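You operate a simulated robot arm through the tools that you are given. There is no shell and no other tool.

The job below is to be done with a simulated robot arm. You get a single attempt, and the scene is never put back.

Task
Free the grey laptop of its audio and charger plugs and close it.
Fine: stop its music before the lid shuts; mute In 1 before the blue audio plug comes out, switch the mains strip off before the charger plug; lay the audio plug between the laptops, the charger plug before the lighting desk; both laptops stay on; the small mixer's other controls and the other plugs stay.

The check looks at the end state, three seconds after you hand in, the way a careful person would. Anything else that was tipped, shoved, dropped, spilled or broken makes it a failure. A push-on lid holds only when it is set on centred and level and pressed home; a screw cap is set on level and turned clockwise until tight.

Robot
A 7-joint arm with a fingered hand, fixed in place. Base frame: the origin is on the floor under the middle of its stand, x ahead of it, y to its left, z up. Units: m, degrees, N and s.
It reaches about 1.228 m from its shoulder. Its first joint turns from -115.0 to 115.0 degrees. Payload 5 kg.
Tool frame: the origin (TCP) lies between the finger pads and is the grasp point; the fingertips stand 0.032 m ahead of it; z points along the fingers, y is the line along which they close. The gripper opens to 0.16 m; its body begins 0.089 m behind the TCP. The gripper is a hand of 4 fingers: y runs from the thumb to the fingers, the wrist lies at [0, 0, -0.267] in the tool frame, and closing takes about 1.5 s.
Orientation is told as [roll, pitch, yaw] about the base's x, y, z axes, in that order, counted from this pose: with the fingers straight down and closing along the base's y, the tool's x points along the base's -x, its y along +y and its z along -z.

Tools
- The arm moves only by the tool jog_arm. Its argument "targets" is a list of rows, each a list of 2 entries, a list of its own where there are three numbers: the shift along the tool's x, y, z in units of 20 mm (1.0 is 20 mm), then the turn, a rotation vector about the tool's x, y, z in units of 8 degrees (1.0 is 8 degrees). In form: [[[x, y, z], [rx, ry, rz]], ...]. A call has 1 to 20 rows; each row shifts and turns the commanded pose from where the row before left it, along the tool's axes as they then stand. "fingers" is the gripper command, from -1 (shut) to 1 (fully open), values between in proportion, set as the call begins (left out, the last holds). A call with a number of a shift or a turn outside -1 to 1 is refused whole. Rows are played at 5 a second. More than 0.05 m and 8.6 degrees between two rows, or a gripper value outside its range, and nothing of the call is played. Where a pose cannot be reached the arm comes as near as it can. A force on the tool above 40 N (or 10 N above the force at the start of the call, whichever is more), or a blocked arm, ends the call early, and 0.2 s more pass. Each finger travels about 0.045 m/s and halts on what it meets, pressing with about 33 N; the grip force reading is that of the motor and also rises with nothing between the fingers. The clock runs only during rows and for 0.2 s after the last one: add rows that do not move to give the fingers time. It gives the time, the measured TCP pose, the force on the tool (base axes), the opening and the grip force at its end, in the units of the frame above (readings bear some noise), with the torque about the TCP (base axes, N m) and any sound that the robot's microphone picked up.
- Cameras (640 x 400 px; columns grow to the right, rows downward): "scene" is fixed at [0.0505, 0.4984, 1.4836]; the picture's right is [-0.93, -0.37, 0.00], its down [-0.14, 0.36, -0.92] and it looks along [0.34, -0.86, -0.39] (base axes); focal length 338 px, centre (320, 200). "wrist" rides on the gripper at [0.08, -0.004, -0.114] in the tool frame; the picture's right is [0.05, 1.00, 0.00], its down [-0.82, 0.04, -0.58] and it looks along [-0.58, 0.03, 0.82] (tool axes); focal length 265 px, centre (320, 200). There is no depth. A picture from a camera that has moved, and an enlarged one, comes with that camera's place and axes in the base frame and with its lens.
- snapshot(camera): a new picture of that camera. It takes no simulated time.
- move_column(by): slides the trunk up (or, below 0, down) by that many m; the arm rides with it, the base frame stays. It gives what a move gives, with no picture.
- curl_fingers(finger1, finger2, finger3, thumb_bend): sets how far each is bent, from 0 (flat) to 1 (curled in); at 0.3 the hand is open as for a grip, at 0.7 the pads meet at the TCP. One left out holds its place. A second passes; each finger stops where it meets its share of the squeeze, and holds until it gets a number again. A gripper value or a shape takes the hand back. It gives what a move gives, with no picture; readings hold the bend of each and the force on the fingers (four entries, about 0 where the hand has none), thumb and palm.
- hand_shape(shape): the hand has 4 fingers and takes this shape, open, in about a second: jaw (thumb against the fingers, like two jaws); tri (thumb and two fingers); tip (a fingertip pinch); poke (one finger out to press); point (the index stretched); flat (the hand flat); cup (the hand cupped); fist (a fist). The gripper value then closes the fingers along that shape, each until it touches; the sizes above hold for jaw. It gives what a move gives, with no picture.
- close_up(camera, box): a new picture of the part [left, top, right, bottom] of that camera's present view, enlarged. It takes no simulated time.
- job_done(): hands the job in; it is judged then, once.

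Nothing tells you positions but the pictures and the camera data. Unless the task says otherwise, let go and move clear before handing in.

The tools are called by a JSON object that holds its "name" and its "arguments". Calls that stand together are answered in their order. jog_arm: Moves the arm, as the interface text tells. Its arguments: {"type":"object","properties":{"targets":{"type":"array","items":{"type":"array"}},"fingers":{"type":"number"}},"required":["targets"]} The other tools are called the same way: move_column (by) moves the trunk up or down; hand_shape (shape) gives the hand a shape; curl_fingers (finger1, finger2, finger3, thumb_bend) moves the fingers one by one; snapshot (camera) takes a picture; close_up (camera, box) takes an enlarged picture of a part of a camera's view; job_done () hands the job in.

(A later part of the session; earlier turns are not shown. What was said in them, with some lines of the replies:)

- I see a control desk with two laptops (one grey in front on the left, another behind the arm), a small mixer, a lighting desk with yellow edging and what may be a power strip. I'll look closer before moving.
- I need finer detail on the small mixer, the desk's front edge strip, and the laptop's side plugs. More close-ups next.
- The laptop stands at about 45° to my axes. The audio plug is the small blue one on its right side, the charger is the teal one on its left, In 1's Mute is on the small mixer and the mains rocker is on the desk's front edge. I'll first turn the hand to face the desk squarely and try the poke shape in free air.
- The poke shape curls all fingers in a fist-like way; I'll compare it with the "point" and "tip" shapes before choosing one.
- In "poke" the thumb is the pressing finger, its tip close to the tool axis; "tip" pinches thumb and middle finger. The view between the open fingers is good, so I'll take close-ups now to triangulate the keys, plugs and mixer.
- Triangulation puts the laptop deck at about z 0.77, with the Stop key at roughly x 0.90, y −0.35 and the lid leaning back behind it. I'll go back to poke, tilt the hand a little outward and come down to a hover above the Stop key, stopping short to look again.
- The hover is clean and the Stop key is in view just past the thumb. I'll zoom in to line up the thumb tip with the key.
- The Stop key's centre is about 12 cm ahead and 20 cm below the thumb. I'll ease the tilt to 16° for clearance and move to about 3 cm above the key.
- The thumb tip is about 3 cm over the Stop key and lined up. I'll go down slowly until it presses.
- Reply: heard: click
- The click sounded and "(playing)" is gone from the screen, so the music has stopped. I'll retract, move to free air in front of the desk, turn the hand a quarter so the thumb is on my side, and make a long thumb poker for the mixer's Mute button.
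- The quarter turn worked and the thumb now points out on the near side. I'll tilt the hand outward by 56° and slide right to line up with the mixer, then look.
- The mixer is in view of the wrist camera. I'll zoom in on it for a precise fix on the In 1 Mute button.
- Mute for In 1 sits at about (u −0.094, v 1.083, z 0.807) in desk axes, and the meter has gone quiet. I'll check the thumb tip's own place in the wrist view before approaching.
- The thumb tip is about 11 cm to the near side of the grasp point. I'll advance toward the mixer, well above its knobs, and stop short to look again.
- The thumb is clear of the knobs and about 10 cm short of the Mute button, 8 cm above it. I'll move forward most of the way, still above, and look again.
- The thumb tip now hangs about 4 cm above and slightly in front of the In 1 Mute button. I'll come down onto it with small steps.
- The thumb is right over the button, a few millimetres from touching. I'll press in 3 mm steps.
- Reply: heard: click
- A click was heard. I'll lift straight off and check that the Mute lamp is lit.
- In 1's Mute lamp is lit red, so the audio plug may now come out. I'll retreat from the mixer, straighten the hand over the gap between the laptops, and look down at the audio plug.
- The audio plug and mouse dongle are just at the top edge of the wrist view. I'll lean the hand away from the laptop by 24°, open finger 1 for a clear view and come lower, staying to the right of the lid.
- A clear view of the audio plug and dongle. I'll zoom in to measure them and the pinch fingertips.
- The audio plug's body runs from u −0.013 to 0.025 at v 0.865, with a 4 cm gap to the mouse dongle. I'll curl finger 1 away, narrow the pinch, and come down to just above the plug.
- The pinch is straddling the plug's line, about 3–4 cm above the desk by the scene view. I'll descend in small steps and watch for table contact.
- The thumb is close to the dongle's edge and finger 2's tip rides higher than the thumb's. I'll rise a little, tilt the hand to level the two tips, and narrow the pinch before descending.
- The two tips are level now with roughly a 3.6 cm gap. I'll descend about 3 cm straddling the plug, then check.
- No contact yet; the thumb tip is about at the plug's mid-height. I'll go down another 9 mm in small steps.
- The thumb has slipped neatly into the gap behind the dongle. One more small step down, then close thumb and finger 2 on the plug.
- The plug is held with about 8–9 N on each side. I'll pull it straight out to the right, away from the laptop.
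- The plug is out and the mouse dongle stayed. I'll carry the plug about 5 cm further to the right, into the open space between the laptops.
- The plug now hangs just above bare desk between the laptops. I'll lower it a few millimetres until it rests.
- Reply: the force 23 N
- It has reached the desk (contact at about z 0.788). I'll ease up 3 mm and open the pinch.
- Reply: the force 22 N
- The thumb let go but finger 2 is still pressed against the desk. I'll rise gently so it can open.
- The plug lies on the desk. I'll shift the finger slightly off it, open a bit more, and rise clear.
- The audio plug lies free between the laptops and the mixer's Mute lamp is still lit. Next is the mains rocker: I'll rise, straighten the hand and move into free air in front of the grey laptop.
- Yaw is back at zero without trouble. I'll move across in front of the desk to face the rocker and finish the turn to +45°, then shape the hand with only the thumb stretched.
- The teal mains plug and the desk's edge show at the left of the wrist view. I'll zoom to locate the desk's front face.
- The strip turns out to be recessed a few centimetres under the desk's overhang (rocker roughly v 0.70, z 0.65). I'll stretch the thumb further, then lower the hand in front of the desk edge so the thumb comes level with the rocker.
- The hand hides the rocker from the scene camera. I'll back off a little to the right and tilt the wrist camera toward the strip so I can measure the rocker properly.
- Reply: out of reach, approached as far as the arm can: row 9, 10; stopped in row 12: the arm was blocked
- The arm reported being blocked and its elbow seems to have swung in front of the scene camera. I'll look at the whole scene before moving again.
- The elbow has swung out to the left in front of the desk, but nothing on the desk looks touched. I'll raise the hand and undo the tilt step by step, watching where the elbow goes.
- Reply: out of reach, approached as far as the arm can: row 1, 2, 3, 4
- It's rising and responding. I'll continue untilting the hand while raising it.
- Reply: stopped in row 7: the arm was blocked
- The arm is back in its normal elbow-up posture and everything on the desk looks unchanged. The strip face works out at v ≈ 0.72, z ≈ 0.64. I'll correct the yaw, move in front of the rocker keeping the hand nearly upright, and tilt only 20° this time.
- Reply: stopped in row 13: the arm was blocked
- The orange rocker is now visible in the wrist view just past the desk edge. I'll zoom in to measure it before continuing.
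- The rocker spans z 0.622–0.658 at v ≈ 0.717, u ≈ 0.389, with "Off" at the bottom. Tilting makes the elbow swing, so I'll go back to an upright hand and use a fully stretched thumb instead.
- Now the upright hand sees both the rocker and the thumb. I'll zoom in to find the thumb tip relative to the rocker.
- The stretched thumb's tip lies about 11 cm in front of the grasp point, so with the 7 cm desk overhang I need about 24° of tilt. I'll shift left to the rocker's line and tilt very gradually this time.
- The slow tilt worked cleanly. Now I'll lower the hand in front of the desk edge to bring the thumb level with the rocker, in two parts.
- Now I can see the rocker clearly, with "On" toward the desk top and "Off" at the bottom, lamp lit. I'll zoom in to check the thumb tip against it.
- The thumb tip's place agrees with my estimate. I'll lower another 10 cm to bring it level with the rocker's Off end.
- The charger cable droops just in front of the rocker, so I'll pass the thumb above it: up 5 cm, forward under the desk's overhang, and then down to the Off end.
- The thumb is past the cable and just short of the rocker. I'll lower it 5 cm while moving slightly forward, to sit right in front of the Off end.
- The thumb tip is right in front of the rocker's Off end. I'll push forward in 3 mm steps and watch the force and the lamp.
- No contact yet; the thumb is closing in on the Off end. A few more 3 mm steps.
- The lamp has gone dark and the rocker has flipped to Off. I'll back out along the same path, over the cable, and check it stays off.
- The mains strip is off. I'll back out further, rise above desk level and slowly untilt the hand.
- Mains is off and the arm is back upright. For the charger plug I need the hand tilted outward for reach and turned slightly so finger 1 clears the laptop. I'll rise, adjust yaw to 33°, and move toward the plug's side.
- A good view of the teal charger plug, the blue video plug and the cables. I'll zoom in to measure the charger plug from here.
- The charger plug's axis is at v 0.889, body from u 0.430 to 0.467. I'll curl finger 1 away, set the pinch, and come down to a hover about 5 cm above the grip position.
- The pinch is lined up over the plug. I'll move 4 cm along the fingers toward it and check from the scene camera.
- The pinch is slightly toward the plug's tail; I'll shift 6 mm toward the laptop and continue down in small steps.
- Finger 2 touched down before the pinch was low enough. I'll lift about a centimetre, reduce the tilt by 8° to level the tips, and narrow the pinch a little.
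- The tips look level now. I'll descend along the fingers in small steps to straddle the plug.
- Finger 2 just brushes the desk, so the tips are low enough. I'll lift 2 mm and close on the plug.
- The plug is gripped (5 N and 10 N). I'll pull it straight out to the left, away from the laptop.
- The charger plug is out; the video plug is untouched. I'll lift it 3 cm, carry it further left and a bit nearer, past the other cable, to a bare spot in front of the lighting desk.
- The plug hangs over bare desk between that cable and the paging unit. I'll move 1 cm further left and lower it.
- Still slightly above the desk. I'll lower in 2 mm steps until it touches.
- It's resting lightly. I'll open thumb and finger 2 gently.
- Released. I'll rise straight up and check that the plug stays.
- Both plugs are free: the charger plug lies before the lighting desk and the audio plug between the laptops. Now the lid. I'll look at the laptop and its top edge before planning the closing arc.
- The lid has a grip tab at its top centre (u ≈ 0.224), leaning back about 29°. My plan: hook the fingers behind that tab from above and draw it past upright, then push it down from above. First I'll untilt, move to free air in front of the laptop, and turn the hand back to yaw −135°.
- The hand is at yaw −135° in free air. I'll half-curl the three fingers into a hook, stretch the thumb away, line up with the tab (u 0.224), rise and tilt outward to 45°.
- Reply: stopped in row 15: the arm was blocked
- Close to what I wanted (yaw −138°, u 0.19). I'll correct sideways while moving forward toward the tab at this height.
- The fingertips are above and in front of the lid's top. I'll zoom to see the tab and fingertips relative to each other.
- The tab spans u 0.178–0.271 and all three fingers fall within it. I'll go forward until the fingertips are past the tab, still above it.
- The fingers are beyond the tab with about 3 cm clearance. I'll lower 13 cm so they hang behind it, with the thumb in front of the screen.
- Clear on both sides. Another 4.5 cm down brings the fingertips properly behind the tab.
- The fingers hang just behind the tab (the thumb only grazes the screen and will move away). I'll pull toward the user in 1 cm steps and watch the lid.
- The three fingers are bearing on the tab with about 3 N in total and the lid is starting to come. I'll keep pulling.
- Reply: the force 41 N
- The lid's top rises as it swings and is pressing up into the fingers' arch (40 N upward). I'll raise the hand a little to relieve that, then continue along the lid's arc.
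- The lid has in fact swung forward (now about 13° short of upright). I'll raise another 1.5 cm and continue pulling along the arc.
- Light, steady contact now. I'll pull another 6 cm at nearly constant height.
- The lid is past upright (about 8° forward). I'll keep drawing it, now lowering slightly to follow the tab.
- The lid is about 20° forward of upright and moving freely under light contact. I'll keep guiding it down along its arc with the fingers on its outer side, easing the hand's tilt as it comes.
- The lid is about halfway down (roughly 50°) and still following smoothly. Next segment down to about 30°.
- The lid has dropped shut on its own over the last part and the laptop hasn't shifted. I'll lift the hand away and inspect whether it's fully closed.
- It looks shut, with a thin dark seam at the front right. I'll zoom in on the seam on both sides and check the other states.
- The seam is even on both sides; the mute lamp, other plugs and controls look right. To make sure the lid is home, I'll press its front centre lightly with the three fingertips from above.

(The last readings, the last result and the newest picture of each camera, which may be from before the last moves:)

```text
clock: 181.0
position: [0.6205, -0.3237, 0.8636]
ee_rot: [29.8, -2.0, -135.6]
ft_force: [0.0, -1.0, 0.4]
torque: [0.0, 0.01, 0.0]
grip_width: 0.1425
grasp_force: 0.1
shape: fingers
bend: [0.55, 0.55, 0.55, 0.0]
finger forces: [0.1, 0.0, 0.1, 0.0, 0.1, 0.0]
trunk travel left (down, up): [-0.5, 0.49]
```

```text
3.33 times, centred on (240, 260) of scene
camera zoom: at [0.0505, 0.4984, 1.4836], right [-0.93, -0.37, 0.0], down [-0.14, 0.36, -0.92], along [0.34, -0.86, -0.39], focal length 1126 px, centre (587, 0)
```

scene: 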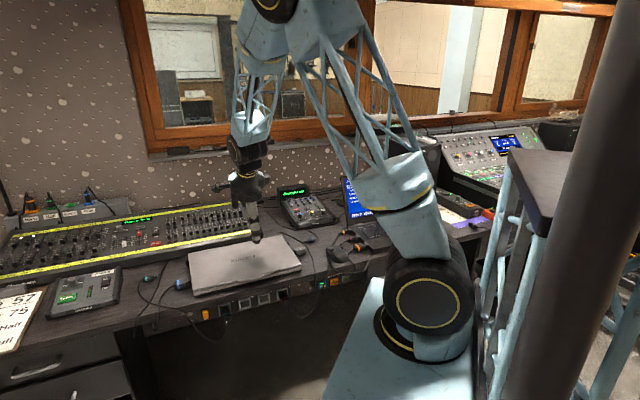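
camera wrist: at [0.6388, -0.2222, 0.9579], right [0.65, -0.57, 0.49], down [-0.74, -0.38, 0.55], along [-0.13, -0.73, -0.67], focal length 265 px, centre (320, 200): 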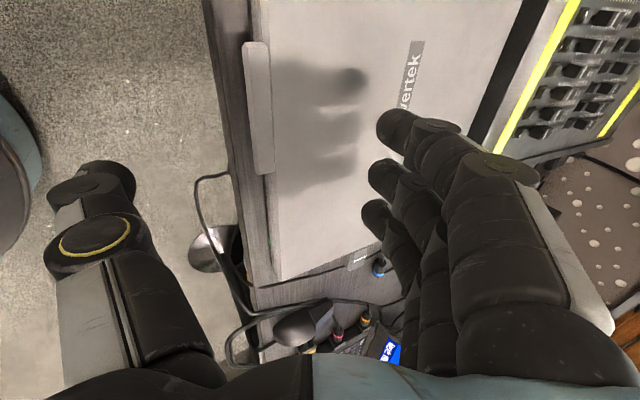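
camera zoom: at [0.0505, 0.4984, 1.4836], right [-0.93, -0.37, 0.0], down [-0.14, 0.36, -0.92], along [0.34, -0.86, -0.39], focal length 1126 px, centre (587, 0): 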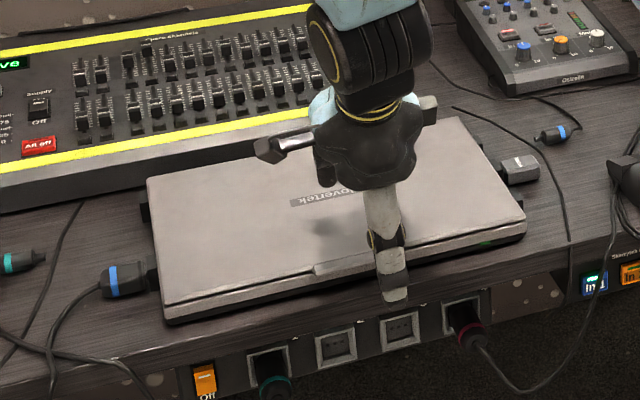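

Fingertips hover about 5 cm over the lid. Going down gently until they touch.

{"name": "jog_arm", "arguments": {"targets": [[[0, -0.5, 0.866], [0, 0, 0]], [[0, -0.35, 0.606], [0, 0, 0]], [[0, 0, 0], [0, 0, 0]]]}}

{"name": "jog_arm", "arguments": {"targets": [[[0, -0.1, 0.173], [0, 0, 0]], [[0, -0.1, 0.173], [0, 0, 0]], [[0, 0, 0], [0, 0, 0]]]}}

```text
clock: 181.8
position: [0.6182, -0.3239, 0.83]
ee_rot: [29.8, -2.0, -135.7]
ft_force: [0.0, 0.4, 0.7]
torque: [-0.03, 0.0, -0.04]
grip_width: 0.1423
grasp_force: 0.1
shape: fingers
bend: [0.55, 0.55, 0.55, 0.0]
finger forces: [0.0, 0.1, 0.0, 0.1, 0.0, 0.0]
trunk travel left (down, up): [-0.5, 0.49]
```

```text
clock: 182.6
position: [0.6194, -0.325, 0.8223]
ee_rot: [29.8, -2.0, -135.7]
ft_force: [0.1, 0.1, 1.1]
torque: [0.01, 0.01, 0.01]
grip_width: 0.1425
grasp_force: 0.0
shape: fingers
bend: [0.55, 0.55, 0.55, 0.0]
finger forces: [0.0, 0.0, 0.1, 0.0, 0.0, 0.0]
trunk travel left (down, up): [-0.5, 0.49]
```

{"name": "jog_arm", "arguments": {"targets": [[[0, -0.1, 0.173], [0, 0, 0]], [[0, -0.1, 0.173], [0, 0, 0]], [[0, 0, 0], [0, 0, 0]]]}}

{"name": "close_up", "arguments": {"camera": "scene", "box": [180, 220, 310, 310]}}

```text
clock: 183.4
position: [0.6191, -0.3243, 0.8129]
ee_rot: [29.8, -1.9, -135.6]
ft_force: [0.0, 0.5, 0.2]
torque: [0.01, -0.02, 0.02]
grip_width: 0.1424
grasp_force: 0.0
shape: fingers
bend: [0.55, 0.55, 0.55, 0.0]
finger forces: [0.0, 0.0, 0.0, 0.0, 0.0, 0.1]
trunk travel left (down, up): [-0.5, 0.49]
```

```text
4.44 times, centred on (245, 265) of scene
camera zoom: at [0.0505, 0.4984, 1.4836], right [-0.93, -0.37, 0.0], down [-0.14, 0.36, -0.92], along [0.34, -0.86, -0.39], focal length 1501 px, centre (653, -89)
```

zoom: 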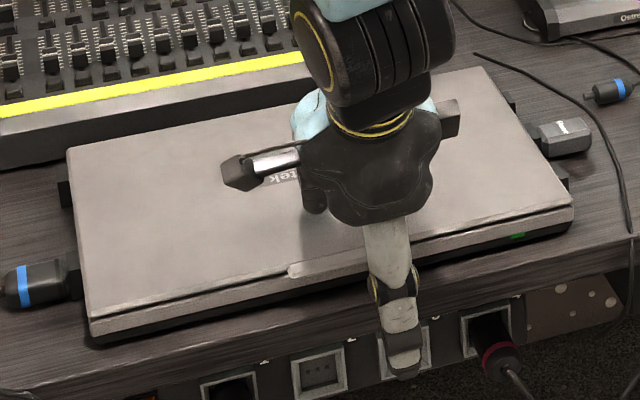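

Still no contact; a few more small steps.

{"name": "jog_arm", "arguments": {"targets": [[[0, -0.1, 0.173], [0, 0, 0]], [[0, -0.1, 0.173], [0, 0, 0]], [[0, 0, 0], [0, 0, 0]]]}}

{"name": "jog_arm", "arguments": {"targets": [[[0, -0.075, 0.13], [0, 0, 0]], [[0, 0, 0], [0, 0, 0]]]}}

```text
clock: 184.2
position: [0.6197, -0.325, 0.8053]
ee_rot: [29.9, -2.0, -135.7]
ft_force: [0.6, 0.1, 0.9]
torque: [0.0, -0.01, 0.02]
grip_width: 0.1426
grasp_force: 0.1
shape: fingers
bend: [0.55, 0.55, 0.55, 0.0]
finger forces: [0.0, 0.0, 0.0, 0.1, 0.0, 0.0]
trunk travel left (down, up): [-0.5, 0.49]
```

```text
clock: 184.8
position: [0.6204, -0.3248, 0.8027]
ee_rot: [29.8, -1.9, -135.7]
ft_force: [-0.3, -0.6, -0.5]
torque: [0.0, -0.04, 0.02]
grip_width: 0.1421
grasp_force: 0.1
shape: fingers
bend: [0.55, 0.55, 0.55, 0.0]
finger forces: [0.1, 0.1, 0.0, 0.0, 0.1, 0.0]
trunk travel left (down, up): [-0.5, 0.49]
```

{"name": "jog_arm", "arguments": {"targets": [[[0, -0.075, 0.13], [0, 0, 0]], [[0, -0.075, 0.13], [0, 0, 0]], [[0, 0, 0], [0, 0, 0]]]}}

{"name": "close_up", "arguments": {"camera": "wrist", "box": [200, 0, 520, 280]}}

```text
clock: 185.6
position: [0.6188, -0.3233, 0.7995]
ee_rot: [30.0, -2.0, -135.6]
ft_force: [-7.9, 7.4, 28.4]
torque: [-0.7, -1.46, 0.2]
grip_width: 0.1458
grasp_force: 14.6
shape: fingers
bend: [0.55, 0.55, 0.55, 0.0]
finger forces: [15.3, 11.0, 2.3, 0.0, 0.0, 0.0]
trunk travel left (down, up): [-0.5, 0.49]
```

```text
1.43 times, centred on (360, 140) of wrist
camera zoom: at [0.6365, -0.2227, 0.8932], right [0.65, -0.57, 0.5], down [-0.75, -0.38, 0.55], along [-0.12, -0.73, -0.67], focal length 379 px, centre (263, 286)
```

zoom: 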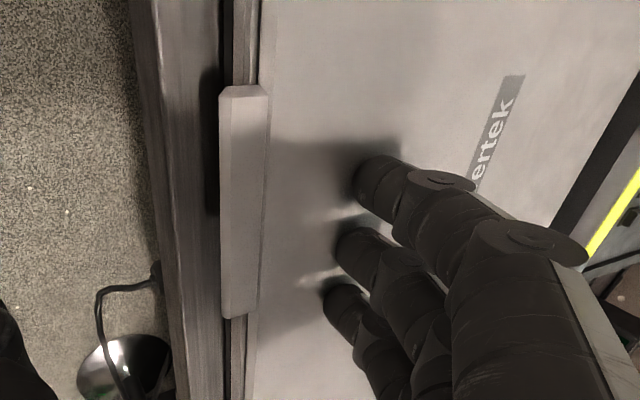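

A firm stop with 28 N, so the lid is fully home. I'll lift off and retreat to free air.

{"name": "jog_arm", "arguments": {"targets": [[[0, 0.15, -0.26], [0, 0, 0]], [[0, 0.5, -0.866], [0, 0, 0]], [[0, 0.5, -0.866], [0, 0, 0]], [[0, 0.5, -0.866], [0, 0, 0]], [[0, 0.5, -0.866], [0, 0, 0]], [[0, 0.5, -0.866], [0, 0, 0]], [[0, 0.5, -0.866], [0, 0, 0]], [[0, 0.5, -0.866], [0, 0, 0]], [[0, 0.5, -0.866], [0, 0, 0]], [[0, 0.5, -0.866], [0, 0, 0]], [[0, 0.5, -0.866], [0, 0, 0]], [[0, 0.5, -0.866], [0, 0, 0]], [[0, 0.5, -0.866], [0, 0, 0]], [[0, 0.5, -0.866], [0, 0, 0]], [[0, 0, 0], [0, 0, 0]]]}}

{"name": "jog_arm", "arguments": {"targets": [[[0, 0, 0], [0.5, 0, 0]], [[0, 0, 0], [0.5, 0, 0]], [[0, 0, 0], [0.5, 0, 0]], [[0, 0, 0], [0.5, 0, 0]], [[0, 0, 0], [0.5, 0, 0]], [[0, 0, 0], [0.5, 0, 0]], [[0, 0, 0], [0.5, 0, 0]], [[0.5, 0, -0.3], [0, 0, 0]], [[0.5, 0, -0.3], [0, 0, 0]], [[0.5, 0, -0.3], [0, 0, 0]], [[0.5, 0, -0.3], [0, 0, 0]], [[0, 0, 0], [0, 0, 0]]]}}

{"name": "snapshot", "arguments": {"camera": "scene"}}

{"name": "close_up", "arguments": {"camera": "scene", "box": [170, 220, 310, 320]}}

{"name": "close_up", "arguments": {"camera": "scene", "box": [270, 170, 400, 300]}}

{"name": "snapshot", "arguments": {"camera": "wrist"}}

```text
clock: 188.8
position: [0.6252, -0.3192, 1.0626]
ee_rot: [29.7, -2.0, -135.6]
ft_force: [-0.6, -0.5, 0.0]
torque: [0.0, 0.03, 0.0]
grip_width: 0.1426
grasp_force: 0.2
shape: fingers
bend: [0.55, 0.55, 0.55, 0.0]
finger forces: [0.0, 0.0, 0.1, 0.0, 0.0, 0.1]
trunk travel left (down, up): [-0.5, 0.49]
```

```text
clock: 191.4
position: [0.6541, -0.2905, 1.0841]
ee_rot: [1.9, -2.0, -135.7]
ft_force: [-0.9, -0.3, -0.3]
torque: [-0.02, 0.0, 0.0]
grip_width: 0.1421
grasp_force: 0.1
shape: fingers
bend: [0.55, 0.55, 0.55, 0.0]
finger forces: [0.0, 0.0, 0.0, 0.0, 0.0, 0.0]
trunk travel left (down, up): [-0.5, 0.49]
```

```text
taken
```

scene: 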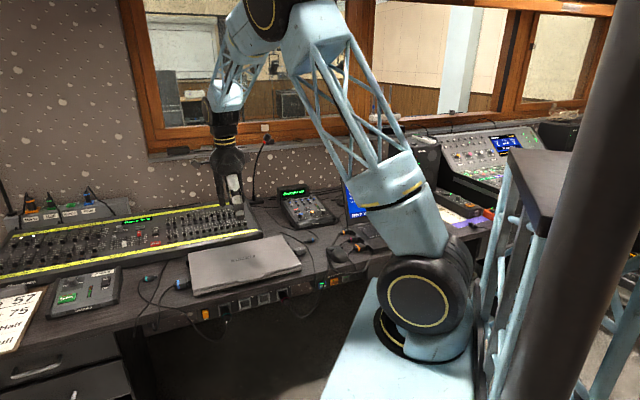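

```text
4.00 times, centred on (240, 270) of scene
camera zoom: at [0.0505, 0.4984, 1.4836], right [-0.93, -0.37, 0.0], down [-0.14, 0.36, -0.92], along [0.34, -0.86, -0.39], focal length 1351 px, centre (640, -80)
```

zoom: 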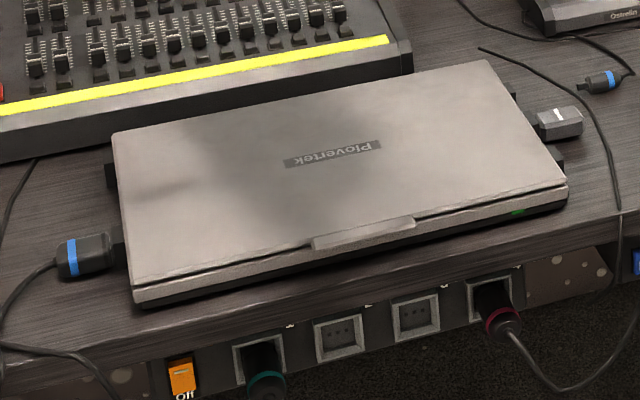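

```text
3.08 times, centred on (335, 235) of scene
camera zoom: at [0.0505, 0.4984, 1.4836], right [-0.93, -0.37, 0.0], down [-0.14, 0.36, -0.92], along [0.34, -0.86, -0.39], focal length 1039 px, centre (274, 92)
```

zoom: 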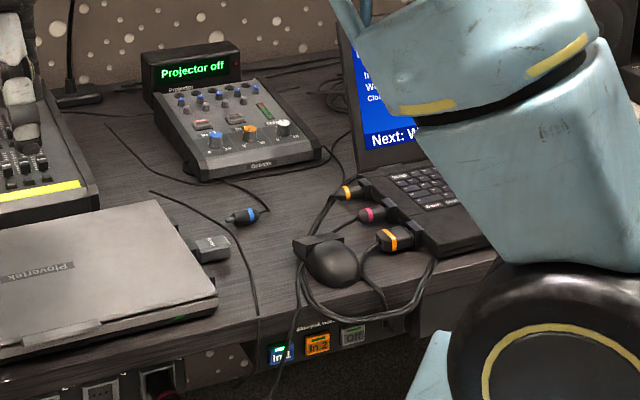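

```text
taken
camera wrist: at [0.7098, -0.2265, 1.1961], right [0.74, -0.68, 0.03], down [-0.55, -0.57, 0.61], along [-0.39, -0.46, -0.79], focal length 265 px, centre (320, 200)
```

wrist: 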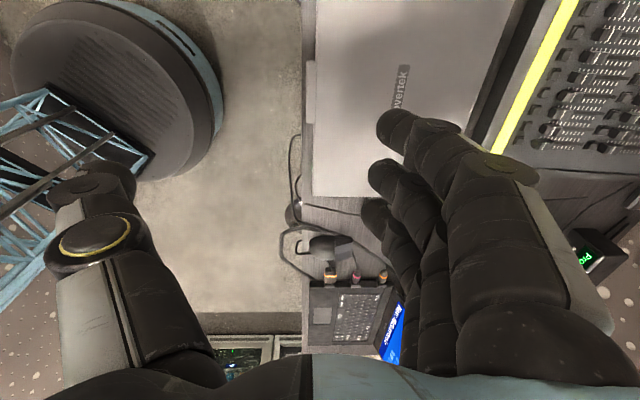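

Everything appears in place: lid shut, both plugs laid out, the black laptop still on. One last zoom on the mixer's Mute lamp, the rocker and the charger plug.

{"name": "close_up", "arguments": {"camera": "scene", "box": [275, 180, 345, 232]}}

{"name": "close_up", "arguments": {"camera": "scene", "box": [120, 240, 230, 330]}}

```text
7.69 times, centred on (310, 206) of scene
camera zoom: at [0.0505, 0.4984, 1.4836], right [-0.93, -0.37, 0.0], down [-0.14, 0.36, -0.92], along [0.34, -0.86, -0.39], focal length 2598 px, centre (397, 154)
```

zoom: 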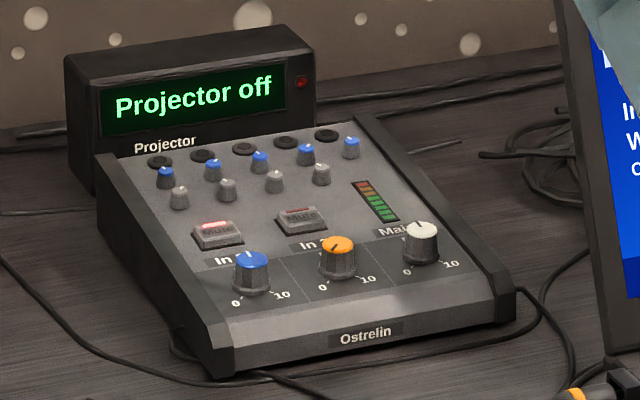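

```text
4.44 times, centred on (175, 285) of scene
camera zoom: at [0.0505, 0.4984, 1.4836], right [-0.93, -0.37, 0.0], down [-0.14, 0.36, -0.92], along [0.34, -0.86, -0.39], focal length 1501 px, centre (964, -178)
```

zoom: 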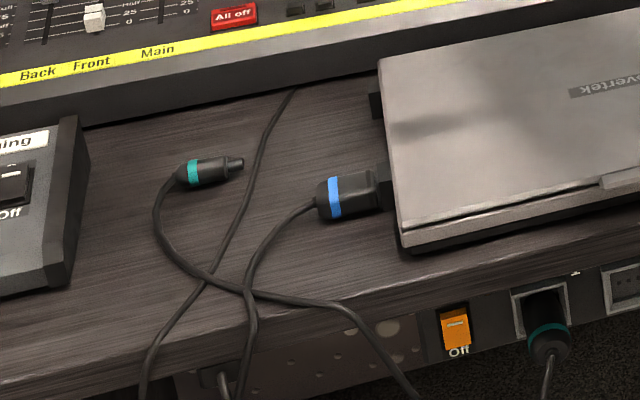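

The last pictures show the whole job in place. The music is stopped, In 1 is muted and the mains strip is off. The audio plug lies between the laptops, the charger plug lies before the lighting desk, and the grey laptop is shut. The hand is empty and clear, so I'm handing in.

{"name": "job_done", "arguments": {}}

```text
The job is handed in.
```

The grey laptop is free of its audio and charger plugs and its lid is shut; I have handed the job in.

- **Music:** I pressed Stop. A click sounded and "(playing)" disappeared from the screen before the lid closed.
- **Mute:** In 1 on the small mixer was muted before the audio plug came out, and its lamp is still lit red. The mixer's other controls were not touched.
- **Audio plug:** the blue plug lies on the desk between the two laptops.
- **Mains strip:** it was switched off before the charger plug came out, and its lamp is dark.
- **Charger plug:** the teal plug lies on the desk in front of the lighting desk.
- **Lid:** it dropped the last part of the way on its own. I then pressed it from above and it stopped firmly with the laptop still in place. A thin, even seam remains along the front.
- **Laptops:** the black laptop's screen is still on. The grey one was on until the lid hid its screen, so I could not check it after that. The green light on its front edge was already dim before I closed the lid.

The video plug, the mouse dongle and the other plugs are still in. On the way to the mains switch the arm swung its elbow out twice in front of the desk and stopped. The pictures taken afterwards show nothing moved.
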